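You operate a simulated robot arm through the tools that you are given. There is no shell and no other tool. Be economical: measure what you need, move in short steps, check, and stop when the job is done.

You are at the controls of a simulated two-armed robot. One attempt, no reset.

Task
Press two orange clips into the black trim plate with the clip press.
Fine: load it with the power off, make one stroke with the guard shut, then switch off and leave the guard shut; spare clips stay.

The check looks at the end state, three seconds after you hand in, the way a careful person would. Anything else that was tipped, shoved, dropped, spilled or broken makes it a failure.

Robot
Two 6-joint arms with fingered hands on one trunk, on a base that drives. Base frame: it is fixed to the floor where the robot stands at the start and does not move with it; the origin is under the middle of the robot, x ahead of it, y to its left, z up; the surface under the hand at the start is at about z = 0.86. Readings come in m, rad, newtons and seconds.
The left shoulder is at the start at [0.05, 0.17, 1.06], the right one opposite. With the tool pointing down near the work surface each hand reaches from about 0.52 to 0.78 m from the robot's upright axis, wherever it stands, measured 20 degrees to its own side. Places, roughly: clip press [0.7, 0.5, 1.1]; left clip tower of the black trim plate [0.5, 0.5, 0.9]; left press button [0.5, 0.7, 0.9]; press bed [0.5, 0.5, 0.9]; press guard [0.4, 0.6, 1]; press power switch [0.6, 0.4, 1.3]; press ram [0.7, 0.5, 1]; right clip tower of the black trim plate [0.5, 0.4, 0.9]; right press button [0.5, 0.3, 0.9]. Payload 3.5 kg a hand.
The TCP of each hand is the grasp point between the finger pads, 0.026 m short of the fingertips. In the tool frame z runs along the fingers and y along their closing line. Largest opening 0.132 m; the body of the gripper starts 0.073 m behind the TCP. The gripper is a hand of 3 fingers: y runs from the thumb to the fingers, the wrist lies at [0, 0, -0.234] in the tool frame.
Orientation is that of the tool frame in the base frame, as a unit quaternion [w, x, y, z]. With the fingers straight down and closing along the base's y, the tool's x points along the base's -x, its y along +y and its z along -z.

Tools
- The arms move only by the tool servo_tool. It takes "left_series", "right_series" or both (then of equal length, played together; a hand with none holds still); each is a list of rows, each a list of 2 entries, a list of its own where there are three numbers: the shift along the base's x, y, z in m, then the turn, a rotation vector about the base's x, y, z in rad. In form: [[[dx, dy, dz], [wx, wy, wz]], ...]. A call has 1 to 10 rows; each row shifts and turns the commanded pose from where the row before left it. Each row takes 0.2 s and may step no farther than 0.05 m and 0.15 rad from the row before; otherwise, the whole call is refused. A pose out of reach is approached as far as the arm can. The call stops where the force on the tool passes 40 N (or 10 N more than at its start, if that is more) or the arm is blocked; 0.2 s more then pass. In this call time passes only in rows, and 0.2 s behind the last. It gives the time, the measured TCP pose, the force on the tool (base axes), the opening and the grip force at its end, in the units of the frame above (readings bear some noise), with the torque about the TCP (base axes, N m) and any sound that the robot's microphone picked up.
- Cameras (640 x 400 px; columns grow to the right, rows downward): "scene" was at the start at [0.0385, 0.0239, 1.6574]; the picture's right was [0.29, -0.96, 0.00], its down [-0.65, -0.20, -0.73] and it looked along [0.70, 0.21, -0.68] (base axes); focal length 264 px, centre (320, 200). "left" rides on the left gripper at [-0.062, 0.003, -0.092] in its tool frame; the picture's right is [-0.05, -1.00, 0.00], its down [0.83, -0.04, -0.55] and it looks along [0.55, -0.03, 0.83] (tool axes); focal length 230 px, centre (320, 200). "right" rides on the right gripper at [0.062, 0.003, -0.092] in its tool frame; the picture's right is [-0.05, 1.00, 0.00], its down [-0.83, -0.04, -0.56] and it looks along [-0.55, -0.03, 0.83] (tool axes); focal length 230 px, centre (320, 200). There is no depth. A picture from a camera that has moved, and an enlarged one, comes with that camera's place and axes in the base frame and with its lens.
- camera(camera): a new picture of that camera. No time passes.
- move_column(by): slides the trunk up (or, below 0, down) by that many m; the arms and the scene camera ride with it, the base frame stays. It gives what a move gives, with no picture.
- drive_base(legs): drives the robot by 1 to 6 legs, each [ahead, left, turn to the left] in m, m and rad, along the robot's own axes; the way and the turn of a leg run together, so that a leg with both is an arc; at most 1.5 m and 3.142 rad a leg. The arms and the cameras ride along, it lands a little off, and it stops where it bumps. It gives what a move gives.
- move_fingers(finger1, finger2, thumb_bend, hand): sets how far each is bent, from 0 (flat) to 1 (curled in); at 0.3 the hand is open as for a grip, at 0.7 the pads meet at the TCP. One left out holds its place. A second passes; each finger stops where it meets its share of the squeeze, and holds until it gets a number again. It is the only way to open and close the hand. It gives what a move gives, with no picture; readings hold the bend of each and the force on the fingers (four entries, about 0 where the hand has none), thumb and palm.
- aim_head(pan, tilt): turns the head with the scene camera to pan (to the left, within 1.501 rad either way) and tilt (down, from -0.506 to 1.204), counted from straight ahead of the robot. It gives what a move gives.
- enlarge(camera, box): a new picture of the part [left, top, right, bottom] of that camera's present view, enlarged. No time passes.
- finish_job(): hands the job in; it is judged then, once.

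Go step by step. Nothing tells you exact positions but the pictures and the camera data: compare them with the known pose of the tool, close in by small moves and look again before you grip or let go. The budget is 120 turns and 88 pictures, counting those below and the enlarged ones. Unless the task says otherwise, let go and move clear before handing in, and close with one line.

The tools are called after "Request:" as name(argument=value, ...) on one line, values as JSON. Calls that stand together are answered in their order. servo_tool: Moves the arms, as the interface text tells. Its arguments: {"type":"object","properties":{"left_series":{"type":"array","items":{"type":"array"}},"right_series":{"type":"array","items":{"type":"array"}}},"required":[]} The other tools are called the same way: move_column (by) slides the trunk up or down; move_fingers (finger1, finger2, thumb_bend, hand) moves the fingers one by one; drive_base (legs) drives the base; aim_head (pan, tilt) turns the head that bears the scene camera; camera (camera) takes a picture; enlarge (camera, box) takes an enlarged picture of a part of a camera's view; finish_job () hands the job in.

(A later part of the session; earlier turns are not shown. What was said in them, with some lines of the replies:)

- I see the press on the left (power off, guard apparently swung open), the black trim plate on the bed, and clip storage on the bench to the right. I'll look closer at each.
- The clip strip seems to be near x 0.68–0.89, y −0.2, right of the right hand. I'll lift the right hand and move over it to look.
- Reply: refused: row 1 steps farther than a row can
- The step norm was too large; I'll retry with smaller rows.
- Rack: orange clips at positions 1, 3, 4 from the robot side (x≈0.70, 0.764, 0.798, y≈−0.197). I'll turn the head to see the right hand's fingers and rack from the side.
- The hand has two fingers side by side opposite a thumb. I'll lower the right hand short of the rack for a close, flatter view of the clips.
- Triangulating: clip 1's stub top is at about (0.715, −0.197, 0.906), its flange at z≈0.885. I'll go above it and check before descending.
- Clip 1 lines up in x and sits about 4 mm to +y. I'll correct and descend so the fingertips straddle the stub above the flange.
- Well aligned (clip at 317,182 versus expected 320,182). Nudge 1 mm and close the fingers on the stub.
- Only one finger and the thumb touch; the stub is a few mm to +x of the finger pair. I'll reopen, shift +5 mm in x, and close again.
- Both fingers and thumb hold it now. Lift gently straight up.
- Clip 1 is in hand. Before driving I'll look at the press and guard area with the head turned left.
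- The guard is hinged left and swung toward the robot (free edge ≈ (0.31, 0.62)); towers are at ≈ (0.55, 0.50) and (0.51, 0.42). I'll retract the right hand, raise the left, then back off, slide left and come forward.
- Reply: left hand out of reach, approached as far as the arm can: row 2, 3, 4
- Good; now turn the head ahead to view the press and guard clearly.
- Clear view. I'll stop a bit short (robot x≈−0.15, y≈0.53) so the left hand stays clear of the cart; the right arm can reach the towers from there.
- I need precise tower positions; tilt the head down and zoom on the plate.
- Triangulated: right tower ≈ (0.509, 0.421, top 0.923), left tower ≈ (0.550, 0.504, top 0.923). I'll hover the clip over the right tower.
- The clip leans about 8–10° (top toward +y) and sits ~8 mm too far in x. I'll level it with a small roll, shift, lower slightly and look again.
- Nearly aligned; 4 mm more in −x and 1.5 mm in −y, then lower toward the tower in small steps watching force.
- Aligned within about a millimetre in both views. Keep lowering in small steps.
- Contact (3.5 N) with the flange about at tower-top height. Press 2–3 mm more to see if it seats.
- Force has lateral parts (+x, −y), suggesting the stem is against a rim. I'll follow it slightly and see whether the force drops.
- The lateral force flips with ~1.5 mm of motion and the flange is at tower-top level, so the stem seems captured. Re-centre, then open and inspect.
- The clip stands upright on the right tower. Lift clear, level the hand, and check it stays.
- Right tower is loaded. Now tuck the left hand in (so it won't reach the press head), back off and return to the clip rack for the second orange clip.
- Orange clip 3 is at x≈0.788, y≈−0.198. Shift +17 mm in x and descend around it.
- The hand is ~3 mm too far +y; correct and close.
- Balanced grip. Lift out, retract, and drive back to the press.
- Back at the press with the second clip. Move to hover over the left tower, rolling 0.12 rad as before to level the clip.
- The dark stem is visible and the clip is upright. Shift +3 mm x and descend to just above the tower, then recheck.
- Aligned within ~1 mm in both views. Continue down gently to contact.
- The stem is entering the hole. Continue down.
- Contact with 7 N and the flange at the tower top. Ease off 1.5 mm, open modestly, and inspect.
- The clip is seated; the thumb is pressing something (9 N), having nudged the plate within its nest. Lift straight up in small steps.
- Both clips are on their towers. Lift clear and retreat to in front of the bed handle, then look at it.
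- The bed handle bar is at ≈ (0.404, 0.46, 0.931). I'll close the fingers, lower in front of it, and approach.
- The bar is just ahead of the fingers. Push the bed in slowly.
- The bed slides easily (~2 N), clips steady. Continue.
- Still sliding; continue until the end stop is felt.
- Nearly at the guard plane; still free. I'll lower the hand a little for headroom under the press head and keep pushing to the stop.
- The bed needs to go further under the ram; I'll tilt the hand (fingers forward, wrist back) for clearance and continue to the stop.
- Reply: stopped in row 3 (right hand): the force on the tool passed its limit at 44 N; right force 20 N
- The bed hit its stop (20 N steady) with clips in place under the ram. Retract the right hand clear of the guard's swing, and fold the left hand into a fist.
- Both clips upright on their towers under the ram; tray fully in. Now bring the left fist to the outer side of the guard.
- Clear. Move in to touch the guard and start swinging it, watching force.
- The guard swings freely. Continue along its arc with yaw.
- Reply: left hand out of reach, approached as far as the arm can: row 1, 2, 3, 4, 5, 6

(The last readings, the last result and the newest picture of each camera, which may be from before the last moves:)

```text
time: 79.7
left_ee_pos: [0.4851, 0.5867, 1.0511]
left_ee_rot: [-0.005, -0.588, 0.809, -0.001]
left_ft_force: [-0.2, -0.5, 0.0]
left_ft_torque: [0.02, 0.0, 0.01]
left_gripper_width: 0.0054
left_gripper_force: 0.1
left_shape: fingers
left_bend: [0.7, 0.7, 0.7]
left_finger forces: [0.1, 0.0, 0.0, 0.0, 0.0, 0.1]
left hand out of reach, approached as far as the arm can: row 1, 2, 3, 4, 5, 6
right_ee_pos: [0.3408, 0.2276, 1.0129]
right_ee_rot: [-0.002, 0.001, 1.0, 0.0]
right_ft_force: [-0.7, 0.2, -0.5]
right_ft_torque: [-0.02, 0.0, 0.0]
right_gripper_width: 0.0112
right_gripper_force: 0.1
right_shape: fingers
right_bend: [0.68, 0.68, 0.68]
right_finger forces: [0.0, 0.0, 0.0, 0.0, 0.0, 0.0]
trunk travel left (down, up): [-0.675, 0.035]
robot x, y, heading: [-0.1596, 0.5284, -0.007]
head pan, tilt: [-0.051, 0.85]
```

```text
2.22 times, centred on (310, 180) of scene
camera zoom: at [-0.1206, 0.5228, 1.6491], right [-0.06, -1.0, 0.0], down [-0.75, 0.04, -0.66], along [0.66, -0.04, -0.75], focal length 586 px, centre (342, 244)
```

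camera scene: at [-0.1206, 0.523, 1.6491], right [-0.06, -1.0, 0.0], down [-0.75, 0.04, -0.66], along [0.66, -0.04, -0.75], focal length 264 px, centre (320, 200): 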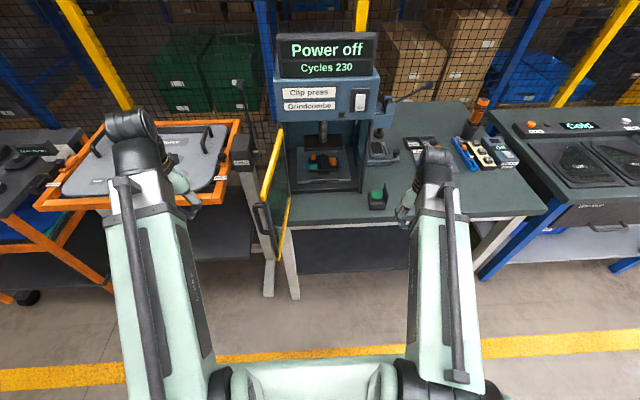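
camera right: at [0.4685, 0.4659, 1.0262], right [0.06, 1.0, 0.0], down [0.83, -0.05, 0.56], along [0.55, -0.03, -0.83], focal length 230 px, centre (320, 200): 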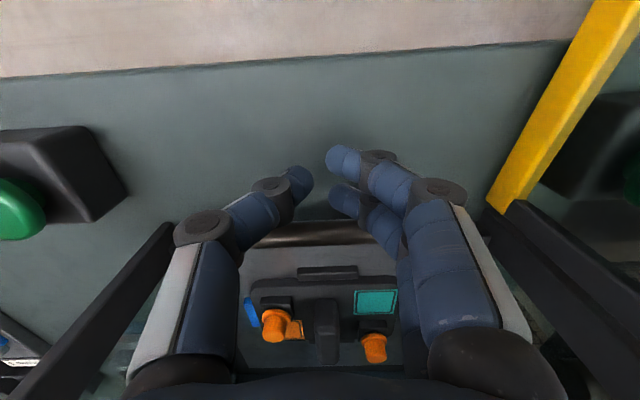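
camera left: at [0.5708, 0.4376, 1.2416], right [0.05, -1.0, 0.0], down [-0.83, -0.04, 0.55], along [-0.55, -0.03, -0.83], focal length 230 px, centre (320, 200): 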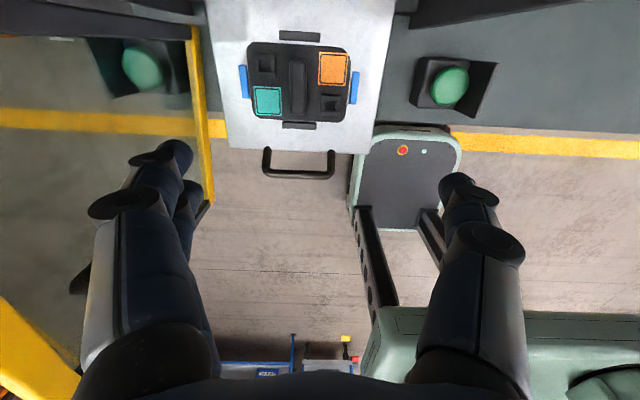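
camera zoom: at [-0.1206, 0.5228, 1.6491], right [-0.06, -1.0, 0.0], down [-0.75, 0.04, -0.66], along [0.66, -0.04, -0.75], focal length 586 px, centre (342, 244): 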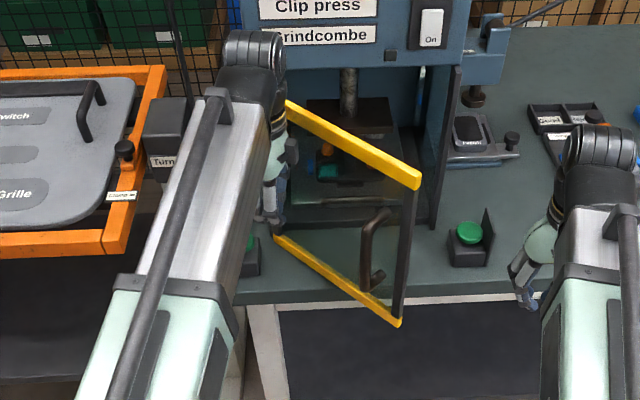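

The left arm ran out of reach; the right hand will finish. Move the left hand back out first.

Request:
servo_tool(left_series=[[[-0.04, 0.015, 0], [0, 0, -0.12]], [[-0.04, 0.02, 0], [0, 0, -0.12]], [[-0.04, 0.02, 0], [0, 0, -0.12]], [[-0.02, 0.03, 0], [0, 0, -0.12]], [[0, 0.03, 0.02], [0, 0, -0.12]], [[0, 0.03, 0.02], [0, 0, -0.12]], [[0, 0, 0], [0, 0, -0.13]], [[0, 0, 0], [0, 0, -0.13]], [[0, 0, 0], [0, 0, -0.14]], [[0, 0, 0], [0, 0, -0.137]]])

Request:
servo_tool(right_series=[[[-0.01, 0.04, 0.01], [0, 0, 0]], [[0, 0.048, 0.01], [0, 0, 0]], [[0, 0.048, 0.01], [0, 0, 0]], [[0, 0.048, 0.005], [0, 0, 0]], [[0, 0.04, 0], [0, 0, 0]], [[0.02, 0, 0], [0, 0, 0]], [[0.02, 0, 0], [0, 0, 0]]])

Request:
enlarge(camera="scene", box=[220, 90, 400, 270])

```text
time: 81.9
left_ee_pos: [0.3456, 0.7302, 1.0897]
left_ee_rot: [-0.005, 0.001, 1.0, 0.003]
left_ft_force: [-0.5, 0.3, -0.7]
left_ft_torque: [0.01, -0.01, -0.02]
left_gripper_width: 0.0058
left_gripper_force: 0.0
left_shape: fingers
left_bend: [0.7, 0.7, 0.7]
left_finger forces: [0.1, 0.0, 0.0, 0.0, 0.0, 0.0]
right_ee_pos: [0.3397, 0.2275, 1.0138]
right_ee_rot: [-0.002, 0.002, 1.0, -0.001]
right_ft_force: [-0.3, -0.5, -0.8]
right_ft_torque: [0.02, 0.02, 0.0]
right_gripper_width: 0.0112
right_gripper_force: 0.0
right_shape: fingers
right_bend: [0.68, 0.68, 0.68]
right_finger forces: [0.0, 0.0, 0.1, 0.0, 0.0, 0.0]
trunk travel left (down, up): [-0.675, 0.035]
robot x, y, heading: [-0.1567, 0.5278, -0.007]
head pan, tilt: [-0.051, 0.85]
```

```text
time: 83.5
left_ee_pos: [0.345, 0.7311, 1.0894]
left_ee_rot: [-0.004, 0.0, 1.0, 0.004]
left_ft_force: [-0.8, -0.9, -0.1]
left_ft_torque: [0.01, 0.05, -0.03]
left_gripper_width: 0.006
left_gripper_force: 0.1
left_shape: fingers
left_bend: [0.7, 0.7, 0.7]
left_finger forces: [0.1, 0.0, 0.0, 0.0, 0.0, 0.0]
right_ee_pos: [0.3681, 0.4504, 1.0522]
right_ee_rot: [-0.002, 0.002, 1.0, 0.001]
right_ft_force: [0.2, 0.0, -0.1]
right_ft_torque: [0.0, 0.0, -0.01]
right_gripper_width: 0.0114
right_gripper_force: 0.0
right_shape: fingers
right_bend: [0.68, 0.68, 0.68]
right_finger forces: [0.0, 0.0, 0.0, 0.0, 0.0, 0.1]
trunk travel left (down, up): [-0.675, 0.035]
robot x, y, heading: [-0.1573, 0.5263, -0.005]
head pan, tilt: [-0.051, 0.85]
```

```text
2.22 times, centred on (310, 180) of scene
camera zoom: at [-0.1205, 0.5231, 1.6491], right [-0.06, -1.0, 0.0], down [-0.75, 0.04, -0.66], along [0.66, -0.04, -0.75], focal length 586 px, centre (342, 244)
```

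zoom: 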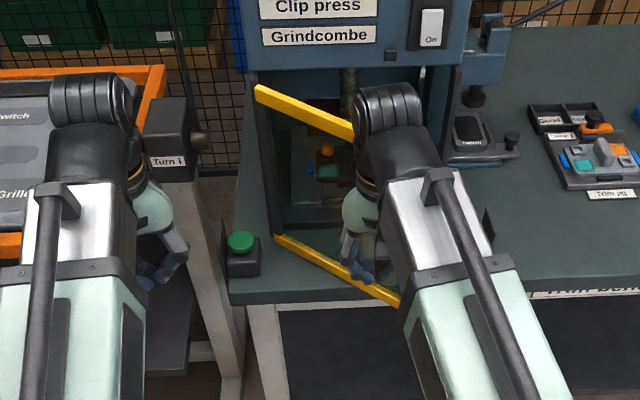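

Push the guard shut with the right hand along +x.

Request:
servo_tool(right_series=[[[0.015, 0, 0], [0, 0, 0]], [[0.015, 0, 0], [0, 0, 0]], [[0.015, 0, 0], [0, 0, 0]], [[0.015, 0, 0], [0, 0, 0]], [[0.015, 0, 0], [0, 0, 0]], [[0.015, 0, 0], [0, 0, 0]], [[0.015, 0, 0], [0, 0, 0]], [[0.015, 0, 0], [0, 0, 0]], [[0.012, 0, 0], [0, 0, 0]]])

Request:
servo_tool(right_series=[[[0.008, 0, 0], [0, 0, 0]], [[0.006, 0, 0], [0, 0, 0]], [[0.006, 0, 0], [0, 0, 0]], [[0.006, 0, 0], [0, 0, 0]], [[0.006, 0, 0], [0, 0, 0]]])

Request:
enlarge(camera="scene", box=[220, 90, 400, 270])

```text
time: 85.5
left_ee_pos: [0.3452, 0.7305, 1.09]
left_ee_rot: [-0.005, 0.0, 1.0, 0.004]
left_ft_force: [-0.4, 0.2, 0.0]
left_ft_torque: [-0.01, 0.02, -0.02]
left_gripper_width: 0.0057
left_gripper_force: 0.1
left_shape: fingers
left_bend: [0.7, 0.7, 0.7]
left_finger forces: [0.1, 0.1, 0.0, 0.0, 0.0, 0.0]
right_ee_pos: [0.5003, 0.4488, 1.0515]
right_ee_rot: [-0.003, 0.001, 1.0, 0.001]
right_ft_force: [-0.6, 0.8, -0.3]
right_ft_torque: [0.02, 0.03, 0.01]
right_gripper_width: 0.0113
right_gripper_force: 0.1
right_shape: fingers
right_bend: [0.68, 0.68, 0.68]
right_finger forces: [0.0, 0.0, 0.0, 0.0, 0.0, 0.0]
trunk travel left (down, up): [-0.675, 0.035]
robot x, y, heading: [-0.1586, 0.5287, -0.006]
head pan, tilt: [-0.051, 0.85]
```

```text
time: 86.7
left_ee_pos: [0.3467, 0.7321, 1.0909]
left_ee_rot: [-0.005, 0.0, 1.0, 0.004]
left_ft_force: [0.8, 0.5, -0.5]
left_ft_torque: [0.02, 0.02, -0.02]
left_gripper_width: 0.0057
left_gripper_force: 0.2
left_shape: fingers
left_bend: [0.7, 0.7, 0.7]
left_finger forces: [0.1, 0.1, 0.1, 0.1, 0.0, 0.0]
right_ee_pos: [0.5319, 0.4505, 1.0527]
right_ee_rot: [-0.002, 0.002, 1.0, 0.0]
right_ft_force: [0.6, 0.0, 0.5]
right_ft_torque: [0.0, -0.03, -0.01]
right_gripper_width: 0.0114
right_gripper_force: 0.1
right_shape: fingers
right_bend: [0.68, 0.68, 0.68]
right_finger forces: [0.0, 0.0, 0.1, 0.0, 0.0, 0.0]
trunk travel left (down, up): [-0.675, 0.035]
robot x, y, heading: [-0.1575, 0.5293, -0.004]
head pan, tilt: [-0.051, 0.85]
```

```text
2.22 times, centred on (310, 180) of scene
camera zoom: at [-0.1205, 0.523, 1.6491], right [-0.06, -1.0, 0.0], down [-0.75, 0.04, -0.66], along [0.66, -0.04, -0.75], focal length 586 px, centre (342, 244)
```

zoom: 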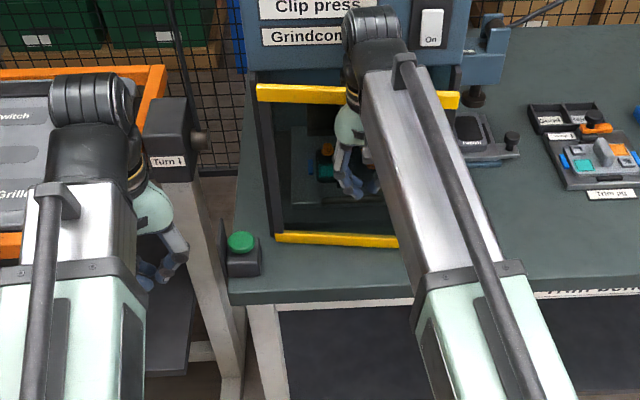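

Almost shut. Push on until it meets the stop.

Request:
servo_tool(right_series=[[[0.005, -0.01, 0], [0, 0, 0]], [[0.005, -0.01, 0], [0, 0, 0]], [[0.004, 0, 0], [0, 0, 0]], [[0.004, 0, 0], [0, 0, 0]]])

Request:
servo_tool(right_series=[[[0.004, 0, 0], [0, 0, 0]], [[0.004, 0, 0], [0, 0, 0]]])

```text
time: 87.7
left_ee_pos: [0.3445, 0.7299, 1.089]
left_ee_rot: [-0.004, 0.0, 1.0, 0.003]
left_ft_force: [-0.1, -0.6, 0.7]
left_ft_torque: [-0.03, -0.01, -0.02]
left_gripper_width: 0.006
left_gripper_force: 0.0
left_shape: fingers
left_bend: [0.7, 0.7, 0.7]
left_finger forces: [0.0, 0.1, 0.0, 0.0, 0.1, 0.0]
right_ee_pos: [0.5501, 0.4308, 1.0533]
right_ee_rot: [-0.001, 0.002, 1.0, 0.0]
right_ft_force: [0.7, -0.1, 0.5]
right_ft_torque: [-0.04, -0.01, 0.02]
right_gripper_width: 0.0111
right_gripper_force: 0.1
right_shape: fingers
right_bend: [0.68, 0.68, 0.68]
right_finger forces: [0.1, 0.1, 0.1, 0.0, 0.0, 0.0]
trunk travel left (down, up): [-0.675, 0.035]
robot x, y, heading: [-0.1579, 0.5271, -0.006]
head pan, tilt: [-0.051, 0.85]
```

```text
time: 88.3
left_ee_pos: [0.342, 0.7307, 1.0926]
left_ee_rot: [-0.003, 0.0, 1.0, 0.003]
left_ft_force: [0.0, 0.7, -0.1]
left_ft_torque: [0.0, 0.02, -0.03]
left_gripper_width: 0.0061
left_gripper_force: 0.1
left_shape: fingers
left_bend: [0.7, 0.7, 0.7]
left_finger forces: [0.0, 0.0, 0.0, 0.0, 0.0, 0.0]
right_ee_pos: [0.5529, 0.4316, 1.052]
right_ee_rot: [-0.003, 0.0, 1.0, 0.0]
right_ft_force: [-36.8, 1.5, -8.0]
right_ft_torque: [-0.11, -4.62, 0.04]
right_gripper_width: 0.0112
right_gripper_force: 1.0
right_shape: fingers
right_bend: [0.68, 0.68, 0.68]
right_finger forces: [0.0, 0.0, 0.0, 0.1, 0.0, 1.0]
trunk travel left (down, up): [-0.675, 0.035]
robot x, y, heading: [-0.1566, 0.5273, -0.003]
head pan, tilt: [-0.051, 0.85]
```

37 N against the stop: the guard is shut. Back the right hand off to the side and inspect guard and switch.

Request:
servo_tool(right_series=[[[-0.03, 0, 0], [0, 0, 0]], [[-0.04, -0.02, 0], [0, 0, 0]], [[-0.04, -0.025, 0], [0, 0, 0]], [[-0.03, -0.035, 0.01], [0, 0, 0]], [[0, -0.045, 0.02], [0, 0, 0]], [[0, -0.045, 0.02], [0, 0, 0]]])

Request:
enlarge(camera="scene", box=[270, 70, 400, 220])

```text
time: 89.7
left_ee_pos: [0.3459, 0.7305, 1.0891]
left_ee_rot: [-0.004, 0.0, 1.0, 0.004]
left_ft_force: [-0.3, 0.4, -0.3]
left_ft_torque: [0.02, 0.0, -0.01]
left_gripper_width: 0.0057
left_gripper_force: 0.0
left_shape: fingers
left_bend: [0.7, 0.7, 0.7]
left_finger forces: [0.0, 0.0, 0.0, 0.0, 0.1, 0.0]
right_ee_pos: [0.4165, 0.2582, 1.1053]
right_ee_rot: [-0.002, 0.001, 1.0, 0.0]
right_ft_force: [-0.2, 0.0, -0.2]
right_ft_torque: [-0.01, 0.01, 0.0]
right_gripper_width: 0.0112
right_gripper_force: 0.1
right_shape: fingers
right_bend: [0.68, 0.68, 0.68]
right_finger forces: [0.0, 0.0, 0.0, 0.0, 0.0, 0.0]
trunk travel left (down, up): [-0.675, 0.035]
robot x, y, heading: [-0.1593, 0.5235, -0.003]
head pan, tilt: [-0.051, 0.85]
```

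```text
2.67 times, centred on (335, 145) of scene
camera zoom: at [-0.1208, 0.5224, 1.6491], right [-0.06, -1.0, 0.0], down [-0.75, 0.04, -0.66], along [0.66, -0.04, -0.75], focal length 704 px, centre (280, 347)
```

zoom: 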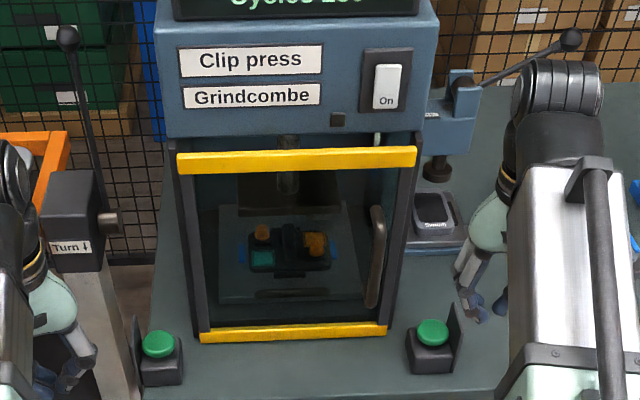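

The guard is shut flush. Next, tilt the right hand so its fingertips point forward, and bring them before the power switch (≈ (0.60, 0.36, 1.25)).

Request:
servo_tool(right_series=[[[0.006, 0.0128, 0.0163], [0, -0.15, 0]], [[0.006, 0.0128, 0.0163], [0, -0.15, 0]], [[0.006, 0.0128, 0.0163], [0, -0.15, 0]], [[0.006, 0.0128, 0.0163], [0, -0.15, 0]], [[0.006, 0.0128, 0.0163], [0, -0.15, 0]], [[0.006, 0.0128, 0.0163], [0, -0.15, 0]], [[0.006, 0.0128, 0.0163], [0, -0.15, 0]], [[0.006, 0.0128, 0.0163], [0, -0.15, 0]]])

Request:
camera(camera="right")

```text
time: 91.5
left_ee_pos: [0.346, 0.7302, 1.0894]
left_ee_rot: [-0.004, 0.001, 1.0, 0.004]
left_ft_force: [-0.3, -0.1, 0.1]
left_ft_torque: [0.0, 0.03, 0.02]
left_gripper_width: 0.0057
left_gripper_force: 0.1
left_shape: fingers
left_bend: [0.7, 0.7, 0.7]
left_finger forces: [0.1, 0.0, 0.0, 0.0, 0.0, 0.0]
right_ee_pos: [0.5074, 0.3622, 1.2498]
right_ee_rot: [0.564, 0.0, 0.826, 0.002]
right_ft_force: [-0.1, -0.1, -0.1]
right_ft_torque: [0.0, -0.03, -0.01]
right_gripper_width: 0.0112
right_gripper_force: 0.1
right_shape: fingers
right_bend: [0.68, 0.68, 0.68]
right_finger forces: [0.0, 0.0, 0.0, 0.0, 0.1, 0.1]
right hand out of reach, approached as far as the arm can: row 6, 7, 8
trunk travel left (down, up): [-0.675, 0.035]
robot x, y, heading: [-0.1575, 0.5256, -0.005]
head pan, tilt: [-0.051, 0.85]
```

```text
7 pictures are left
camera right: at [0.3982, 0.3666, 1.2263], right [0.02, 1.0, 0.05], down [-0.21, -0.05, 0.98], along [0.98, -0.03, 0.21], focal length 230 px, centre (320, 200)
```

right: 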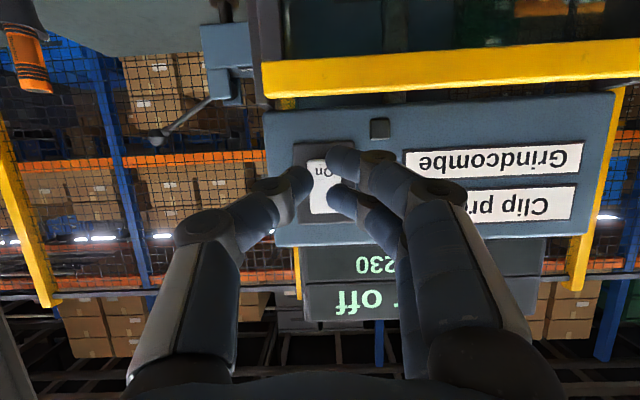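

The fingertips face the rocker (z 1.234–1.28, "On" at its lower end). Lower 14 mm and push gently forward.

Request:
servo_tool(right_series=[[[0, -0.002, -0.014], [0, 0, 0]], [[0.015, 0, 0], [0, 0, 0]], [[0.015, 0, 0], [0, 0, 0]], [[0.008, 0, 0], [0, 0, 0]]])

Request:
servo_tool(right_series=[[[0.006, 0, 0], [0, 0, 0]], [[0.006, 0, 0], [0, 0, 0]]])

```text
time: 92.5
left_ee_pos: [0.3461, 0.7301, 1.0901]
left_ee_rot: [-0.004, 0.0, 1.0, 0.003]
left_ft_force: [0.2, 0.0, 0.3]
left_ft_torque: [-0.03, 0.0, 0.0]
left_gripper_width: 0.0058
left_gripper_force: 0.1
left_shape: fingers
left_bend: [0.7, 0.7, 0.7]
left_finger forces: [0.1, 0.1, 0.1, 0.0, 0.1, 0.0]
right_ee_pos: [0.5484, 0.36, 1.2366]
right_ee_rot: [0.563, 0.001, 0.827, 0.001]
right_ft_force: [0.5, 0.4, 0.5]
right_ft_torque: [0.04, 0.01, -0.03]
right_gripper_width: 0.0112
right_gripper_force: 0.1
right_shape: fingers
right_bend: [0.68, 0.68, 0.68]
right_finger forces: [0.0, 0.1, 0.1, 0.0, 0.1, 0.0]
right hand out of reach, approached as far as the arm can: row 1
trunk travel left (down, up): [-0.675, 0.035]
robot x, y, heading: [-0.1544, 0.5289, -0.003]
head pan, tilt: [-0.051, 0.85]
```

```text
time: 93.1
left_ee_pos: [0.3447, 0.7321, 1.0903]
left_ee_rot: [-0.004, 0.0, 1.0, 0.003]
left_ft_force: [-0.2, 0.3, -0.5]
left_ft_torque: [0.02, 0.01, -0.03]
left_gripper_width: 0.0056
left_gripper_force: 0.1
left_shape: fingers
left_bend: [0.7, 0.7, 0.7]
left_finger forces: [0.1, 0.0, 0.0, 0.0, 0.0, 0.0]
right_ee_pos: [0.5609, 0.3595, 1.2358]
right_ee_rot: [0.563, 0.001, 0.826, 0.001]
right_ft_force: [-0.4, 0.5, 0.3]
right_ft_torque: [0.02, 0.0, -0.01]
right_gripper_width: 0.0113
right_gripper_force: 0.4
right_shape: fingers
right_bend: [0.68, 0.68, 0.68]
right_finger forces: [0.1, 0.7, 0.1, 0.0, 0.0, 0.0]
trunk travel left (down, up): [-0.675, 0.035]
robot x, y, heading: [-0.1575, 0.5289, -0.008]
head pan, tilt: [-0.051, 0.85]
```

Just touching (0.7 N on finger 2). Push in small steps.

Request:
servo_tool(right_series=[[[0.003, 0, 0], [0, 0, 0]], [[0.003, 0, 0], [0, 0, 0]]])

Request:
servo_tool(right_series=[[[0.003, 0, 0], [0, 0, 0]]])

```text
time: 93.7
left_ee_pos: [0.3426, 0.7312, 1.0904]
left_ee_rot: [-0.003, 0.0, 1.0, 0.003]
left_ft_force: [0.2, 0.8, -0.6]
left_ft_torque: [0.0, 0.0, 0.03]
left_gripper_width: 0.0056
left_gripper_force: 0.0
left_shape: fingers
left_bend: [0.7, 0.7, 0.7]
left_finger forces: [0.1, 0.0, 0.0, 0.0, 0.0, 0.0]
right_ee_pos: [0.5647, 0.3613, 1.2356]
right_ee_rot: [0.562, 0.001, 0.827, 0.001]
right_ft_force: [-27.2, 5.7, -9.0]
right_ft_torque: [-0.08, 0.11, 0.37]
right_gripper_width: 0.0113
right_gripper_force: 13.8
right_shape: fingers
right_bend: [0.68, 0.72, 0.68]
right_finger forces: [0.0, 27.9, 0.1, 0.0, 0.0, 0.0]
trunk travel left (down, up): [-0.675, 0.035]
robot x, y, heading: [-0.1572, 0.5266, -0.006]
head pan, tilt: [-0.051, 0.85]
```

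```text
time: 94.3
left_ee_pos: [0.3425, 0.731, 1.091]
left_ee_rot: [-0.003, 0.0, 1.0, 0.002]
left_ft_force: [0.0, 0.5, -0.1]
left_ft_torque: [-0.01, 0.03, 0.01]
left_gripper_width: 0.0059
left_gripper_force: 0.0
left_shape: fingers
left_bend: [0.7, 0.7, 0.7]
left_finger forces: [0.1, 0.0, 0.0, 0.1, 0.0, 0.0]
right_ee_pos: [0.5652, 0.3619, 1.2347]
right_ee_rot: [0.561, 0.0, 0.828, 0.003]
right_ft_force: [-20.0, 5.2, 0.2]
right_ft_torque: [-0.05, -0.13, 0.23]
right_gripper_width: 0.0113
right_gripper_force: 9.8
right_shape: fingers
right_bend: [0.68, 0.74, 0.68]
right_finger forces: [0.1, 19.4, 0.0, 0.0, 0.0, 0.1]
trunk travel left (down, up): [-0.675, 0.035]
robot x, y, heading: [-0.1593, 0.5283, -0.004]
head pan, tilt: [-0.051, 0.85]
stopped in row 1 (right hand): the force on the tool passed its limit at 40 N (the readings are from after the stop); the commanded pose is now the measured one
```

Pressed firmly. Back off and read the display.

Request:
servo_tool(right_series=[[[-0.02, 0, 0], [0, 0, 0]], [[-0.02, -0.02, 0], [0, 0, 0]]])

Request:
enlarge(camera="scene", box=[265, 25, 395, 125])

```text
time: 94.9
left_ee_pos: [0.3448, 0.7294, 1.0892]
left_ee_rot: [-0.005, 0.0, 1.0, 0.003]
left_ft_force: [0.5, -0.5, -0.2]
left_ft_torque: [0.0, -0.02, 0.06]
left_gripper_width: 0.0057
left_gripper_force: 0.0
left_shape: fingers
left_bend: [0.7, 0.7, 0.7]
left_finger forces: [0.0, 0.0, 0.0, 0.1, 0.0, 0.0]
right_ee_pos: [0.5278, 0.3383, 1.2352]
right_ee_rot: [0.562, 0.002, 0.827, 0.001]
right_ft_force: [0.3, 0.0, -0.5]
right_ft_torque: [-0.02, 0.01, 0.02]
right_gripper_width: 0.0115
right_gripper_force: 0.1
right_shape: fingers
right_bend: [0.68, 0.68, 0.68]
right_finger forces: [0.1, 0.0, 0.1, 0.1, 0.0, 0.0]
trunk travel left (down, up): [-0.675, 0.035]
robot x, y, heading: [-0.1569, 0.5264, -0.005]
head pan, tilt: [-0.051, 0.85]
```

```text
4.00 times, centred on (330, 75) of scene
camera zoom: at [-0.1208, 0.5225, 1.6491], right [-0.06, -1.0, 0.0], down [-0.75, 0.04, -0.66], along [0.66, -0.04, -0.75], focal length 1055 px, centre (280, 700)
```

zoom: 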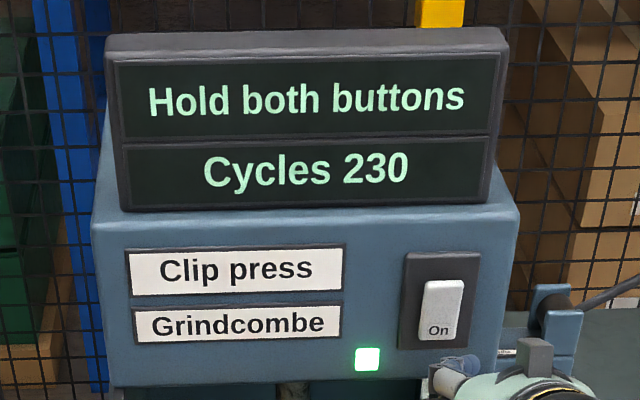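

Power is on: display says "Hold both buttons", guard lamp green. Buttons: left ≈ (0.542, 0.653, 0.918), right ≈ (0.537, 0.266, 0.918). Bring both hands above them, pitched slightly.

Request:
servo_tool(left_series=[[[0.031, -0.0164, -0.012], [0, -0.15, 0]], [[0.031, -0.0164, -0.012], [0, -0.15, 0]], [[0.031, -0.0164, -0.012], [0, -0.15, 0]], [[0.031, -0.0164, -0.012], [0, 0, 0]], [[0.031, -0.0164, -0.012], [0, 0, 0]], [[0, 0, 0], [0, 0, 0]]], right_series=[[[-0.03, -0.03, 0], [0, 0.15, 0]], [[0, -0.04, -0.02], [0, 0.15, 0]], [[0, 0, -0.045], [0, 0.15, 0]], [[0, 0, -0.045], [0, 0.15, 0]], [[0, 0, -0.045], [0, 0.15, 0]], [[0, 0, -0.04], [0, 0, 0]]])

Request:
enlarge(camera="scene", box=[240, 80, 420, 220])

```text
time: 96.3
left_ee_pos: [0.4995, 0.6496, 1.0275]
left_ee_rot: [0.219, -0.001, 0.976, 0.004]
left_ft_force: [-0.3, 0.2, -0.3]
left_ft_torque: [-0.04, 0.03, 0.03]
left_gripper_width: 0.0058
left_gripper_force: 0.0
left_shape: fingers
left_bend: [0.7, 0.7, 0.7]
left_finger forces: [0.0, 0.0, 0.0, 0.1, 0.1, 0.0]
right_ee_pos: [0.4978, 0.271, 1.0369]
right_ee_rot: [0.218, 0.001, 0.976, 0.002]
right_ft_force: [0.1, 0.7, 0.4]
right_ft_torque: [0.02, 0.0, -0.01]
right_gripper_width: 0.0112
right_gripper_force: 0.0
right_shape: fingers
right_bend: [0.68, 0.68, 0.68]
right_finger forces: [0.1, 0.1, 0.1, 0.0, 0.0, 0.0]
trunk travel left (down, up): [-0.675, 0.035]
robot x, y, heading: [-0.1586, 0.5289, -0.005]
head pan, tilt: [-0.051, 0.85]
```

```text
2.86 times, centred on (330, 150) of scene
camera zoom: at [-0.1211, 0.5229, 1.6491], right [-0.06, -1.0, 0.0], down [-0.75, 0.04, -0.66], along [0.66, -0.04, -0.75], focal length 754 px, centre (291, 343)
```

zoom: 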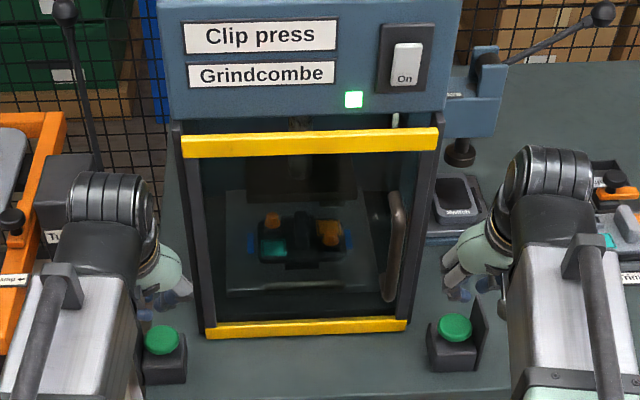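

Both hands hover in front of the buttons. Move forward over them and lower to just above.

Request:
servo_tool(left_series=[[[0.04, -0.002, 0], [0, 0, 0]], [[0, 0, -0.035], [0, 0, 0]], [[0, 0, -0.03], [0, 0, 0]]], right_series=[[[0.04, 0, 0], [0, 0, 0]], [[0, 0, -0.04], [0, 0, 0]], [[0, 0, -0.034], [0, 0, 0]]])

Request:
enlarge(camera="scene", box=[240, 80, 420, 220])

```text
time: 97.1
left_ee_pos: [0.5398, 0.6467, 0.965]
left_ee_rot: [0.22, 0.0, 0.976, 0.003]
left_ft_force: [-0.2, -0.4, 0.0]
left_ft_torque: [0.0, -0.01, -0.01]
left_gripper_width: 0.0059
left_gripper_force: 0.1
left_shape: fingers
left_bend: [0.7, 0.7, 0.7]
left_finger forces: [0.0, 0.0, 0.0, 0.0, 0.1, 0.0]
right_ee_pos: [0.5434, 0.2724, 0.9605]
right_ee_rot: [0.219, 0.002, 0.976, 0.001]
right_ft_force: [0.5, 0.2, 0.0]
right_ft_torque: [-0.02, 0.04, 0.0]
right_gripper_width: 0.0115
right_gripper_force: 0.0
right_shape: fingers
right_bend: [0.68, 0.68, 0.68]
right_finger forces: [0.0, 0.0, 0.0, 0.0, 0.0, 0.0]
trunk travel left (down, up): [-0.675, 0.035]
robot x, y, heading: [-0.1551, 0.5292, -0.002]
head pan, tilt: [-0.051, 0.85]
```

```text
2.86 times, centred on (330, 150) of scene
camera zoom: at [-0.12, 0.5229, 1.6491], right [-0.06, -1.0, 0.0], down [-0.75, 0.04, -0.66], along [0.66, -0.04, -0.75], focal length 754 px, centre (291, 343)
```

zoom: 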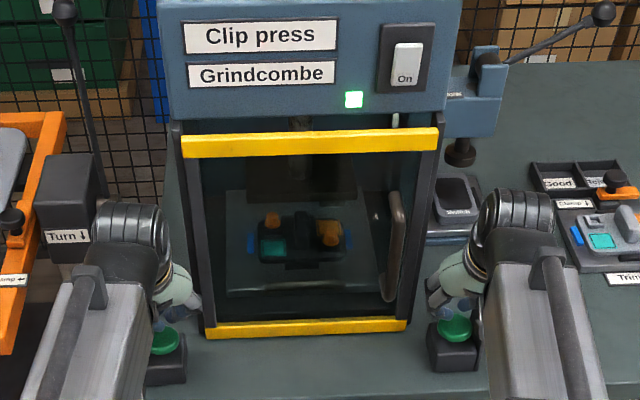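

Both fingertips are right over the buttons. Press both together.

Request:
servo_tool(left_series=[[[0, 0, -0.007], [0, 0, 0]], [[0, 0, -0.004], [0, 0, 0]], [[0, 0, -0.004], [0, 0, 0]], [[0, 0, -0.003], [0, 0, 0]]], right_series=[[[0, 0, -0.003], [0, 0, 0]], [[0, 0, -0.004], [0, 0, 0]], [[0, 0, -0.004], [0, 0, 0]], [[0, 0, -0.003], [0, 0, 0]]])

```text
time: 98.1
left_ee_pos: [0.5395, 0.6474, 0.9485]
left_ee_rot: [0.22, -0.001, 0.976, 0.003]
left_ft_force: [-0.3, -1.4, 8.2]
left_ft_torque: [0.15, 0.1, 0.04]
left_gripper_width: 0.0058
left_gripper_force: 4.4
left_shape: fingers
left_bend: [0.7, 0.71, 0.7]
left_finger forces: [0.1, 8.8, 0.1, 0.1, 0.0, 0.0]
right_ee_pos: [0.5395, 0.2725, 0.9517]
right_ee_rot: [0.221, 0.0, 0.975, 0.002]
right_ft_force: [3.1, 5.2, 13.1]
right_ft_torque: [-0.21, 0.03, 0.05]
right_gripper_width: 0.0065
right_gripper_force: 6.7
right_shape: fingers
right_bend: [0.69, 0.68, 0.71]
right_finger forces: [3.6, 0.1, 0.0, 0.0, 10.3, 0.0]
trunk travel left (down, up): [-0.675, 0.035]
robot x, y, heading: [-0.1557, 0.5244, -0.005]
head pan, tilt: [-0.051, 0.85]
heard: click, click
```

Two clicks heard — both pressed. Hold steady.

Request:
servo_tool(left_series=[[[0, 0, -0.001], [0, 0, 0]], [[0, 0, 0], [0, 0, 0]], [[0, 0, 0], [0, 0, 0]], [[0, 0, 0], [0, 0, 0]], [[0, 0, 0], [0, 0, 0]], [[0, 0, 0], [0, 0, 0]]], right_series=[[[0, 0, -0.001], [0, 0, 0]], [[0, 0, 0], [0, 0, 0]], [[0, 0, 0], [0, 0, 0]], [[0, 0, 0], [0, 0, 0]], [[0, 0, 0], [0, 0, 0]], [[0, 0, 0], [0, 0, 0]]])

Request:
enlarge(camera="scene", box=[240, 30, 420, 200])

```text
time: 99.5
left_ee_pos: [0.5391, 0.6465, 0.9474]
left_ee_rot: [0.219, -0.001, 0.976, 0.003]
left_ft_force: [1.4, -3.8, 9.9]
left_ft_torque: [0.27, 0.08, 0.04]
left_gripper_width: 0.0055
left_gripper_force: 5.5
left_shape: fingers
left_bend: [0.7, 0.71, 0.7]
left_finger forces: [0.1, 11.0, 0.1, 0.1, 0.0, 0.1]
right_ee_pos: [0.5378, 0.2717, 0.9503]
right_ee_rot: [0.22, 0.002, 0.976, 0.0]
right_ft_force: [5.2, 8.4, 15.0]
right_ft_torque: [-0.25, -0.01, 0.13]
right_gripper_width: 0.0052
right_gripper_force: 8.7
right_shape: fingers
right_bend: [0.69, 0.68, 0.71]
right_finger forces: [4.2, 0.0, 0.0, 0.0, 12.6, 0.1]
trunk travel left (down, up): [-0.675, 0.035]
robot x, y, heading: [-0.1548, 0.5262, -0.007]
head pan, tilt: [-0.051, 0.85]
```

```text
2.35 times, centred on (330, 115) of scene
camera zoom: at [-0.1224, 0.524, 1.6492], right [-0.06, -1.0, 0.0], down [-0.75, 0.04, -0.66], along [0.66, -0.04, -0.75], focal length 621 px, centre (296, 400)
```

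zoom: 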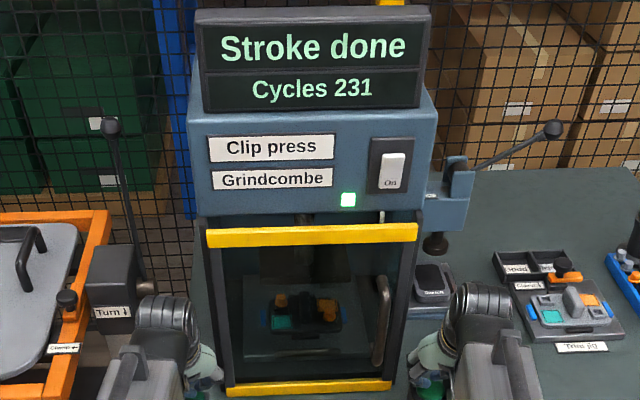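

Stroke done, cycle count 231. Release both buttons and retreat upward.

Request:
servo_tool(left_series=[[[0, 0, 0.03], [0, 0, 0]], [[0, 0, 0.04], [0, 0, 0]], [[-0.04, 0, 0.02], [0, 0, 0]], [[-0.045, 0.02, 0.01], [0, 0, 0]], [[-0.045, 0.02, 0], [0, 0, 0]]], right_series=[[[0, 0, 0.03], [0, 0, 0]], [[0, 0, 0.04], [0, 0, 0]], [[-0.04, 0, 0.02], [0, 0, 0]], [[0, 0, 0.045], [0, -0.15, 0]], [[0, 0, 0.045], [0, -0.15, 0]]])

Request:
servo_tool(right_series=[[[0, 0, 0.045], [0, -0.15, 0]], [[0, 0.03, 0.045], [0, -0.15, 0]], [[0.005, 0.03, 0.03], [0, -0.15, 0]], [[0.005, 0.028, 0.0], [0, 0, 0]]])

```text
refused: row 4 steps farther than a row can; nothing moved
```

```text
refused: row 2 steps farther than a row can; nothing moved
```

Some rows were too long; redo with shorter rows (nothing moved).

Request:
servo_tool(left_series=[[[0, 0, 0.03], [0, 0, 0]], [[0, 0, 0.04], [0, 0, 0]], [[-0.04, 0, 0.02], [0, 0, 0]], [[-0.04, 0.02, 0.01], [0, 0, 0]], [[-0.04, 0.02, 0], [0, 0, 0]]], right_series=[[[0, 0, 0.03], [0, 0, 0]], [[0, 0, 0.04], [0, 0, 0]], [[-0.04, 0, 0.02], [0, 0, 0]], [[0, 0, 0.045], [0, -0.14, 0]], [[0, 0, 0.045], [0, -0.14, 0]]])

Request:
servo_tool(right_series=[[[0, 0, 0.045], [0, -0.14, 0]], [[0.005, 0.02, 0.04], [0, -0.14, 0]], [[0.005, 0.03, 0.03], [0, -0.14, 0]], [[0.005, 0.038, 0.013], [0, 0, 0]]])

```text
time: 100.7
left_ee_pos: [0.4216, 0.6877, 1.0451]
left_ee_rot: [0.218, 0.0, 0.976, 0.003]
left_ft_force: [0.0, 0.1, -0.3]
left_ft_torque: [0.0, -0.02, 0.0]
left_gripper_width: 0.0057
left_gripper_force: 0.1
left_shape: fingers
left_bend: [0.7, 0.7, 0.7]
left_finger forces: [0.0, 0.0, 0.0, 0.0, 0.0, 0.0]
right_ee_pos: [0.4955, 0.2729, 1.1321]
right_ee_rot: [0.354, 0.002, 0.935, 0.001]
right_ft_force: [1.0, -0.1, 0.3]
right_ft_torque: [-0.01, -0.01, -0.02]
right_gripper_width: 0.0106
right_gripper_force: 0.1
right_shape: fingers
right_bend: [0.68, 0.68, 0.68]
right_finger forces: [0.0, 0.1, 0.0, 0.0, 0.0, 0.0]
trunk travel left (down, up): [-0.675, 0.035]
robot x, y, heading: [-0.1557, 0.5271, -0.011]
head pan, tilt: [-0.051, 0.85]
```

```text
time: 101.7
left_ee_pos: [0.4239, 0.6877, 1.045]
left_ee_rot: [0.22, 0.0, 0.976, 0.003]
left_ft_force: [0.1, 0.2, -0.9]
left_ft_torque: [0.01, -0.02, -0.01]
left_gripper_width: 0.0059
left_gripper_force: 0.0
left_shape: fingers
left_bend: [0.7, 0.7, 0.7]
left_finger forces: [0.0, 0.0, 0.0, 0.0, 0.1, 0.0]
right_ee_pos: [0.515, 0.3598, 1.2559]
right_ee_rot: [0.54, 0.001, 0.841, 0.001]
right_ft_force: [-0.2, 0.4, -0.2]
right_ft_torque: [-0.05, 0.01, -0.05]
right_gripper_width: 0.0106
right_gripper_force: 0.0
right_shape: fingers
right_bend: [0.68, 0.68, 0.68]
right_finger forces: [0.0, 0.0, 0.0, 0.0, 0.0, 0.0]
trunk travel left (down, up): [-0.675, 0.035]
robot x, y, heading: [-0.1589, 0.5279, -0.011]
head pan, tilt: [-0.051, 0.85]
```

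Raise 7 mm to face the upper half of the rocker, then push to switch off.

Request:
servo_tool(right_series=[[[0.015, 0, 0.007], [0, 0, 0]], [[0.015, 0, 0], [0, 0, 0]], [[0.01, 0, 0], [0, 0, 0]], [[0.004, 0, 0], [0, 0, 0]]])

Request:
servo_tool(right_series=[[[0.003, 0, 0], [0, 0, 0]], [[0.003, 0, 0], [0, 0, 0]]])

```text
time: 102.7
left_ee_pos: [0.4237, 0.6873, 1.0452]
left_ee_rot: [0.219, -0.001, 0.976, 0.004]
left_ft_force: [0.2, -0.6, 0.2]
left_ft_torque: [0.0, 0.02, 0.01]
left_gripper_width: 0.0057
left_gripper_force: 0.0
left_shape: fingers
left_bend: [0.7, 0.7, 0.7]
left_finger forces: [0.1, 0.0, 0.0, 0.0, 0.0, 0.1]
right_ee_pos: [0.5576, 0.3603, 1.2619]
right_ee_rot: [0.54, 0.001, 0.842, 0.002]
right_ft_force: [0.2, 0.1, -0.6]
right_ft_torque: [0.01, 0.0, 0.01]
right_gripper_width: 0.0104
right_gripper_force: 0.1
right_shape: fingers
right_bend: [0.68, 0.68, 0.68]
right_finger forces: [0.1, 0.0, 0.0, 0.0, 0.0, 0.0]
trunk travel left (down, up): [-0.675, 0.035]
robot x, y, heading: [-0.1586, 0.5268, -0.009]
head pan, tilt: [-0.051, 0.85]
```

```text
time: 103.3
left_ee_pos: [0.4219, 0.6876, 1.0458]
left_ee_rot: [0.22, 0.0, 0.976, 0.002]
left_ft_force: [-0.5, 0.8, 0.3]
left_ft_torque: [-0.01, 0.01, -0.02]
left_gripper_width: 0.0059
left_gripper_force: 0.1
left_shape: fingers
left_bend: [0.7, 0.7, 0.7]
left_finger forces: [0.0, 0.1, 0.0, 0.0, 0.0, 0.0]
right_ee_pos: [0.5621, 0.3605, 1.2647]
right_ee_rot: [0.54, 0.001, 0.842, 0.001]
right_ft_force: [-17.8, 5.4, -3.5]
right_ft_torque: [-0.02, 0.01, 0.3]
right_gripper_width: 0.0106
right_gripper_force: 9.5
right_shape: fingers
right_bend: [0.68, 0.71, 0.68]
right_finger forces: [0.0, 18.0, 0.0, 0.0, 0.0, 0.0]
trunk travel left (down, up): [-0.675, 0.035]
robot x, y, heading: [-0.1579, 0.5278, -0.007]
head pan, tilt: [-0.051, 0.85]
```

Request:
servo_tool(right_series=[[[0.002, 0, 0], [0, 0, 0]]])

Request:
servo_tool(right_series=[[[-0.02, 0, 0], [0, 0, 0]], [[-0.025, -0.02, 0], [0, 0, 0]], [[-0.01, -0.035, 0], [0, 0, 0]]])

Request:
enlarge(camera="scene", box=[240, 30, 420, 200])

```text
time: 103.7
left_ee_pos: [0.42, 0.6889, 1.046]
left_ee_rot: [0.219, 0.0, 0.976, 0.003]
left_ft_force: [-0.4, 0.6, 0.3]
left_ft_torque: [-0.01, 0.02, 0.01]
left_gripper_width: 0.0059
left_gripper_force: 0.0
left_shape: fingers
left_bend: [0.7, 0.7, 0.7]
left_finger forces: [0.1, 0.0, 0.0, 0.0, 0.0, 0.0]
right_ee_pos: [0.5631, 0.3601, 1.2658]
right_ee_rot: [0.541, 0.0, 0.841, 0.002]
right_ft_force: [-24.4, 5.3, -2.7]
right_ft_torque: [-0.06, -0.05, 0.36]
right_gripper_width: 0.0104
right_gripper_force: 11.7
right_shape: fingers
right_bend: [0.68, 0.72, 0.68]
right_finger forces: [0.0, 23.4, 0.0, 0.0, 0.0, 0.0]
trunk travel left (down, up): [-0.675, 0.035]
robot x, y, heading: [-0.1572, 0.5283, 0.001]
head pan, tilt: [-0.051, 0.85]
```

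```text
time: 104.5
left_ee_pos: [0.4238, 0.6875, 1.0448]
left_ee_rot: [0.219, 0.0, 0.976, 0.003]
left_ft_force: [-0.5, -0.8, -0.5]
left_ft_torque: [-0.01, -0.04, -0.03]
left_gripper_width: 0.0057
left_gripper_force: 0.1
left_shape: fingers
left_bend: [0.7, 0.7, 0.7]
left_finger forces: [0.1, 0.0, 0.1, 0.1, 0.0, 0.1]
right_ee_pos: [0.5114, 0.3029, 1.2663]
right_ee_rot: [0.541, 0.001, 0.841, 0.002]
right_ft_force: [0.6, -0.4, 0.3]
right_ft_torque: [-0.01, -0.03, -0.02]
right_gripper_width: 0.0106
right_gripper_force: 0.1
right_shape: fingers
right_bend: [0.68, 0.68, 0.68]
right_finger forces: [0.1, 0.1, 0.0, 0.1, 0.1, 0.0]
trunk travel left (down, up): [-0.675, 0.035]
robot x, y, heading: [-0.1587, 0.5286, -0.007]
head pan, tilt: [-0.051, 0.85]
```

```text
2.35 times, centred on (330, 115) of scene
camera zoom: at [-0.121, 0.5226, 1.6491], right [-0.06, -1.0, 0.0], down [-0.75, 0.04, -0.66], along [0.66, -0.04, -0.75], focal length 621 px, centre (296, 400)
```

zoom: 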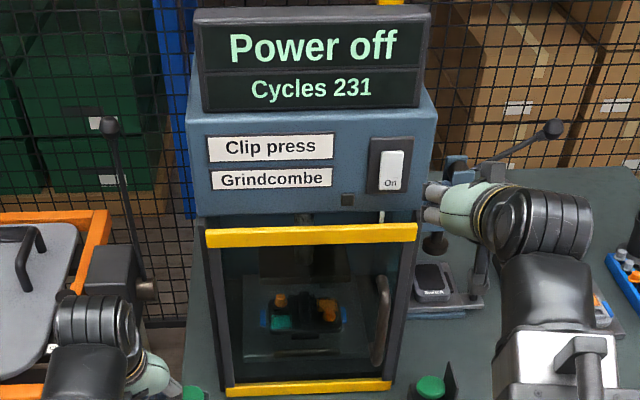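

Power off, 231 cycles, guard shut. One close look at the plate through the guard.

Request:
enlarge(camera="scene", box=[300, 130, 350, 170])

Request:
servo_tool(left_series=[[[-0.04, 0.01, 0], [0, 0, 0]], [[-0.04, 0.01, 0], [0, 0, 0]], [[0, 0, 0], [0, 0, 0]]], right_series=[[[-0.03, -0.03, 0], [0, 0.1, 0]], [[0, -0.03, -0.03], [0, 0.1, 0]], [[0, -0.01, -0.03], [0, 0.1, 0]]])

```text
10.00 times, centred on (325, 150) of scene
camera zoom: at [-0.121, 0.5226, 1.6491], right [-0.06, -1.0, 0.0], down [-0.75, 0.04, -0.66], along [0.66, -0.04, -0.75], focal length 2638 px, centre (270, 700)
```

zoom: 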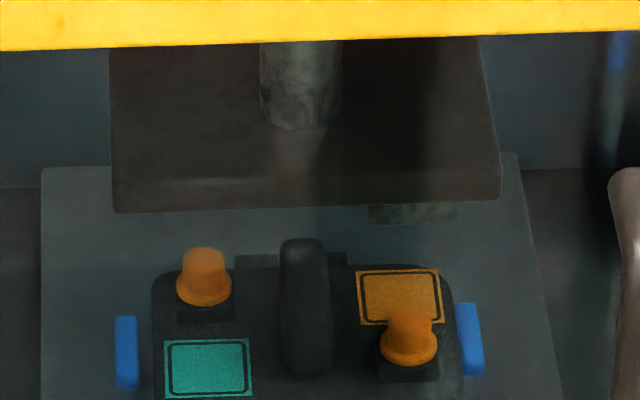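

```text
time: 105.3
left_ee_pos: [0.4085, 0.7025, 1.056]
left_ee_rot: [0.218, 0.0, 0.976, 0.003]
left_ft_force: [-0.3, 0.3, -0.6]
left_ft_torque: [0.0, -0.01, 0.01]
left_gripper_width: 0.0058
left_gripper_force: 0.1
left_shape: fingers
left_bend: [0.7, 0.7, 0.7]
left_finger forces: [0.0, 0.0, 0.1, 0.0, 0.0, 0.0]
left hand out of reach, approached as far as the arm can: row 1, 2
right_ee_pos: [0.4795, 0.2326, 1.2037]
right_ee_rot: [0.407, 0.001, 0.913, 0.002]
right_ft_force: [-0.1, 0.0, 0.4]
right_ft_torque: [0.03, 0.01, 0.01]
right_gripper_width: 0.011
right_gripper_force: 0.1
right_shape: fingers
right_bend: [0.68, 0.68, 0.68]
right_finger forces: [0.0, 0.1, 0.0, 0.0, 0.1, 0.1]
trunk travel left (down, up): [-0.675, 0.035]
robot x, y, heading: [-0.154, 0.5279, -0.004]
head pan, tilt: [-0.051, 0.85]
```

The display shows one stroke counted and the power off. The guard is shut, and both orange clips sit squarely on their towers with the spare clips untouched. The hands are clear, so I'm handing in.

Request:
finish_job()

```text
The job is handed in.
```

The job is handed in: I loaded two orange clips with the power off, ran one stroke with the guard shut (cycle count 230 to 231), then switched the press off and left the guard shut. I could only check how far the clips went in through the closed guard: both look squarely seated and about 3 mm lower than before the stroke.
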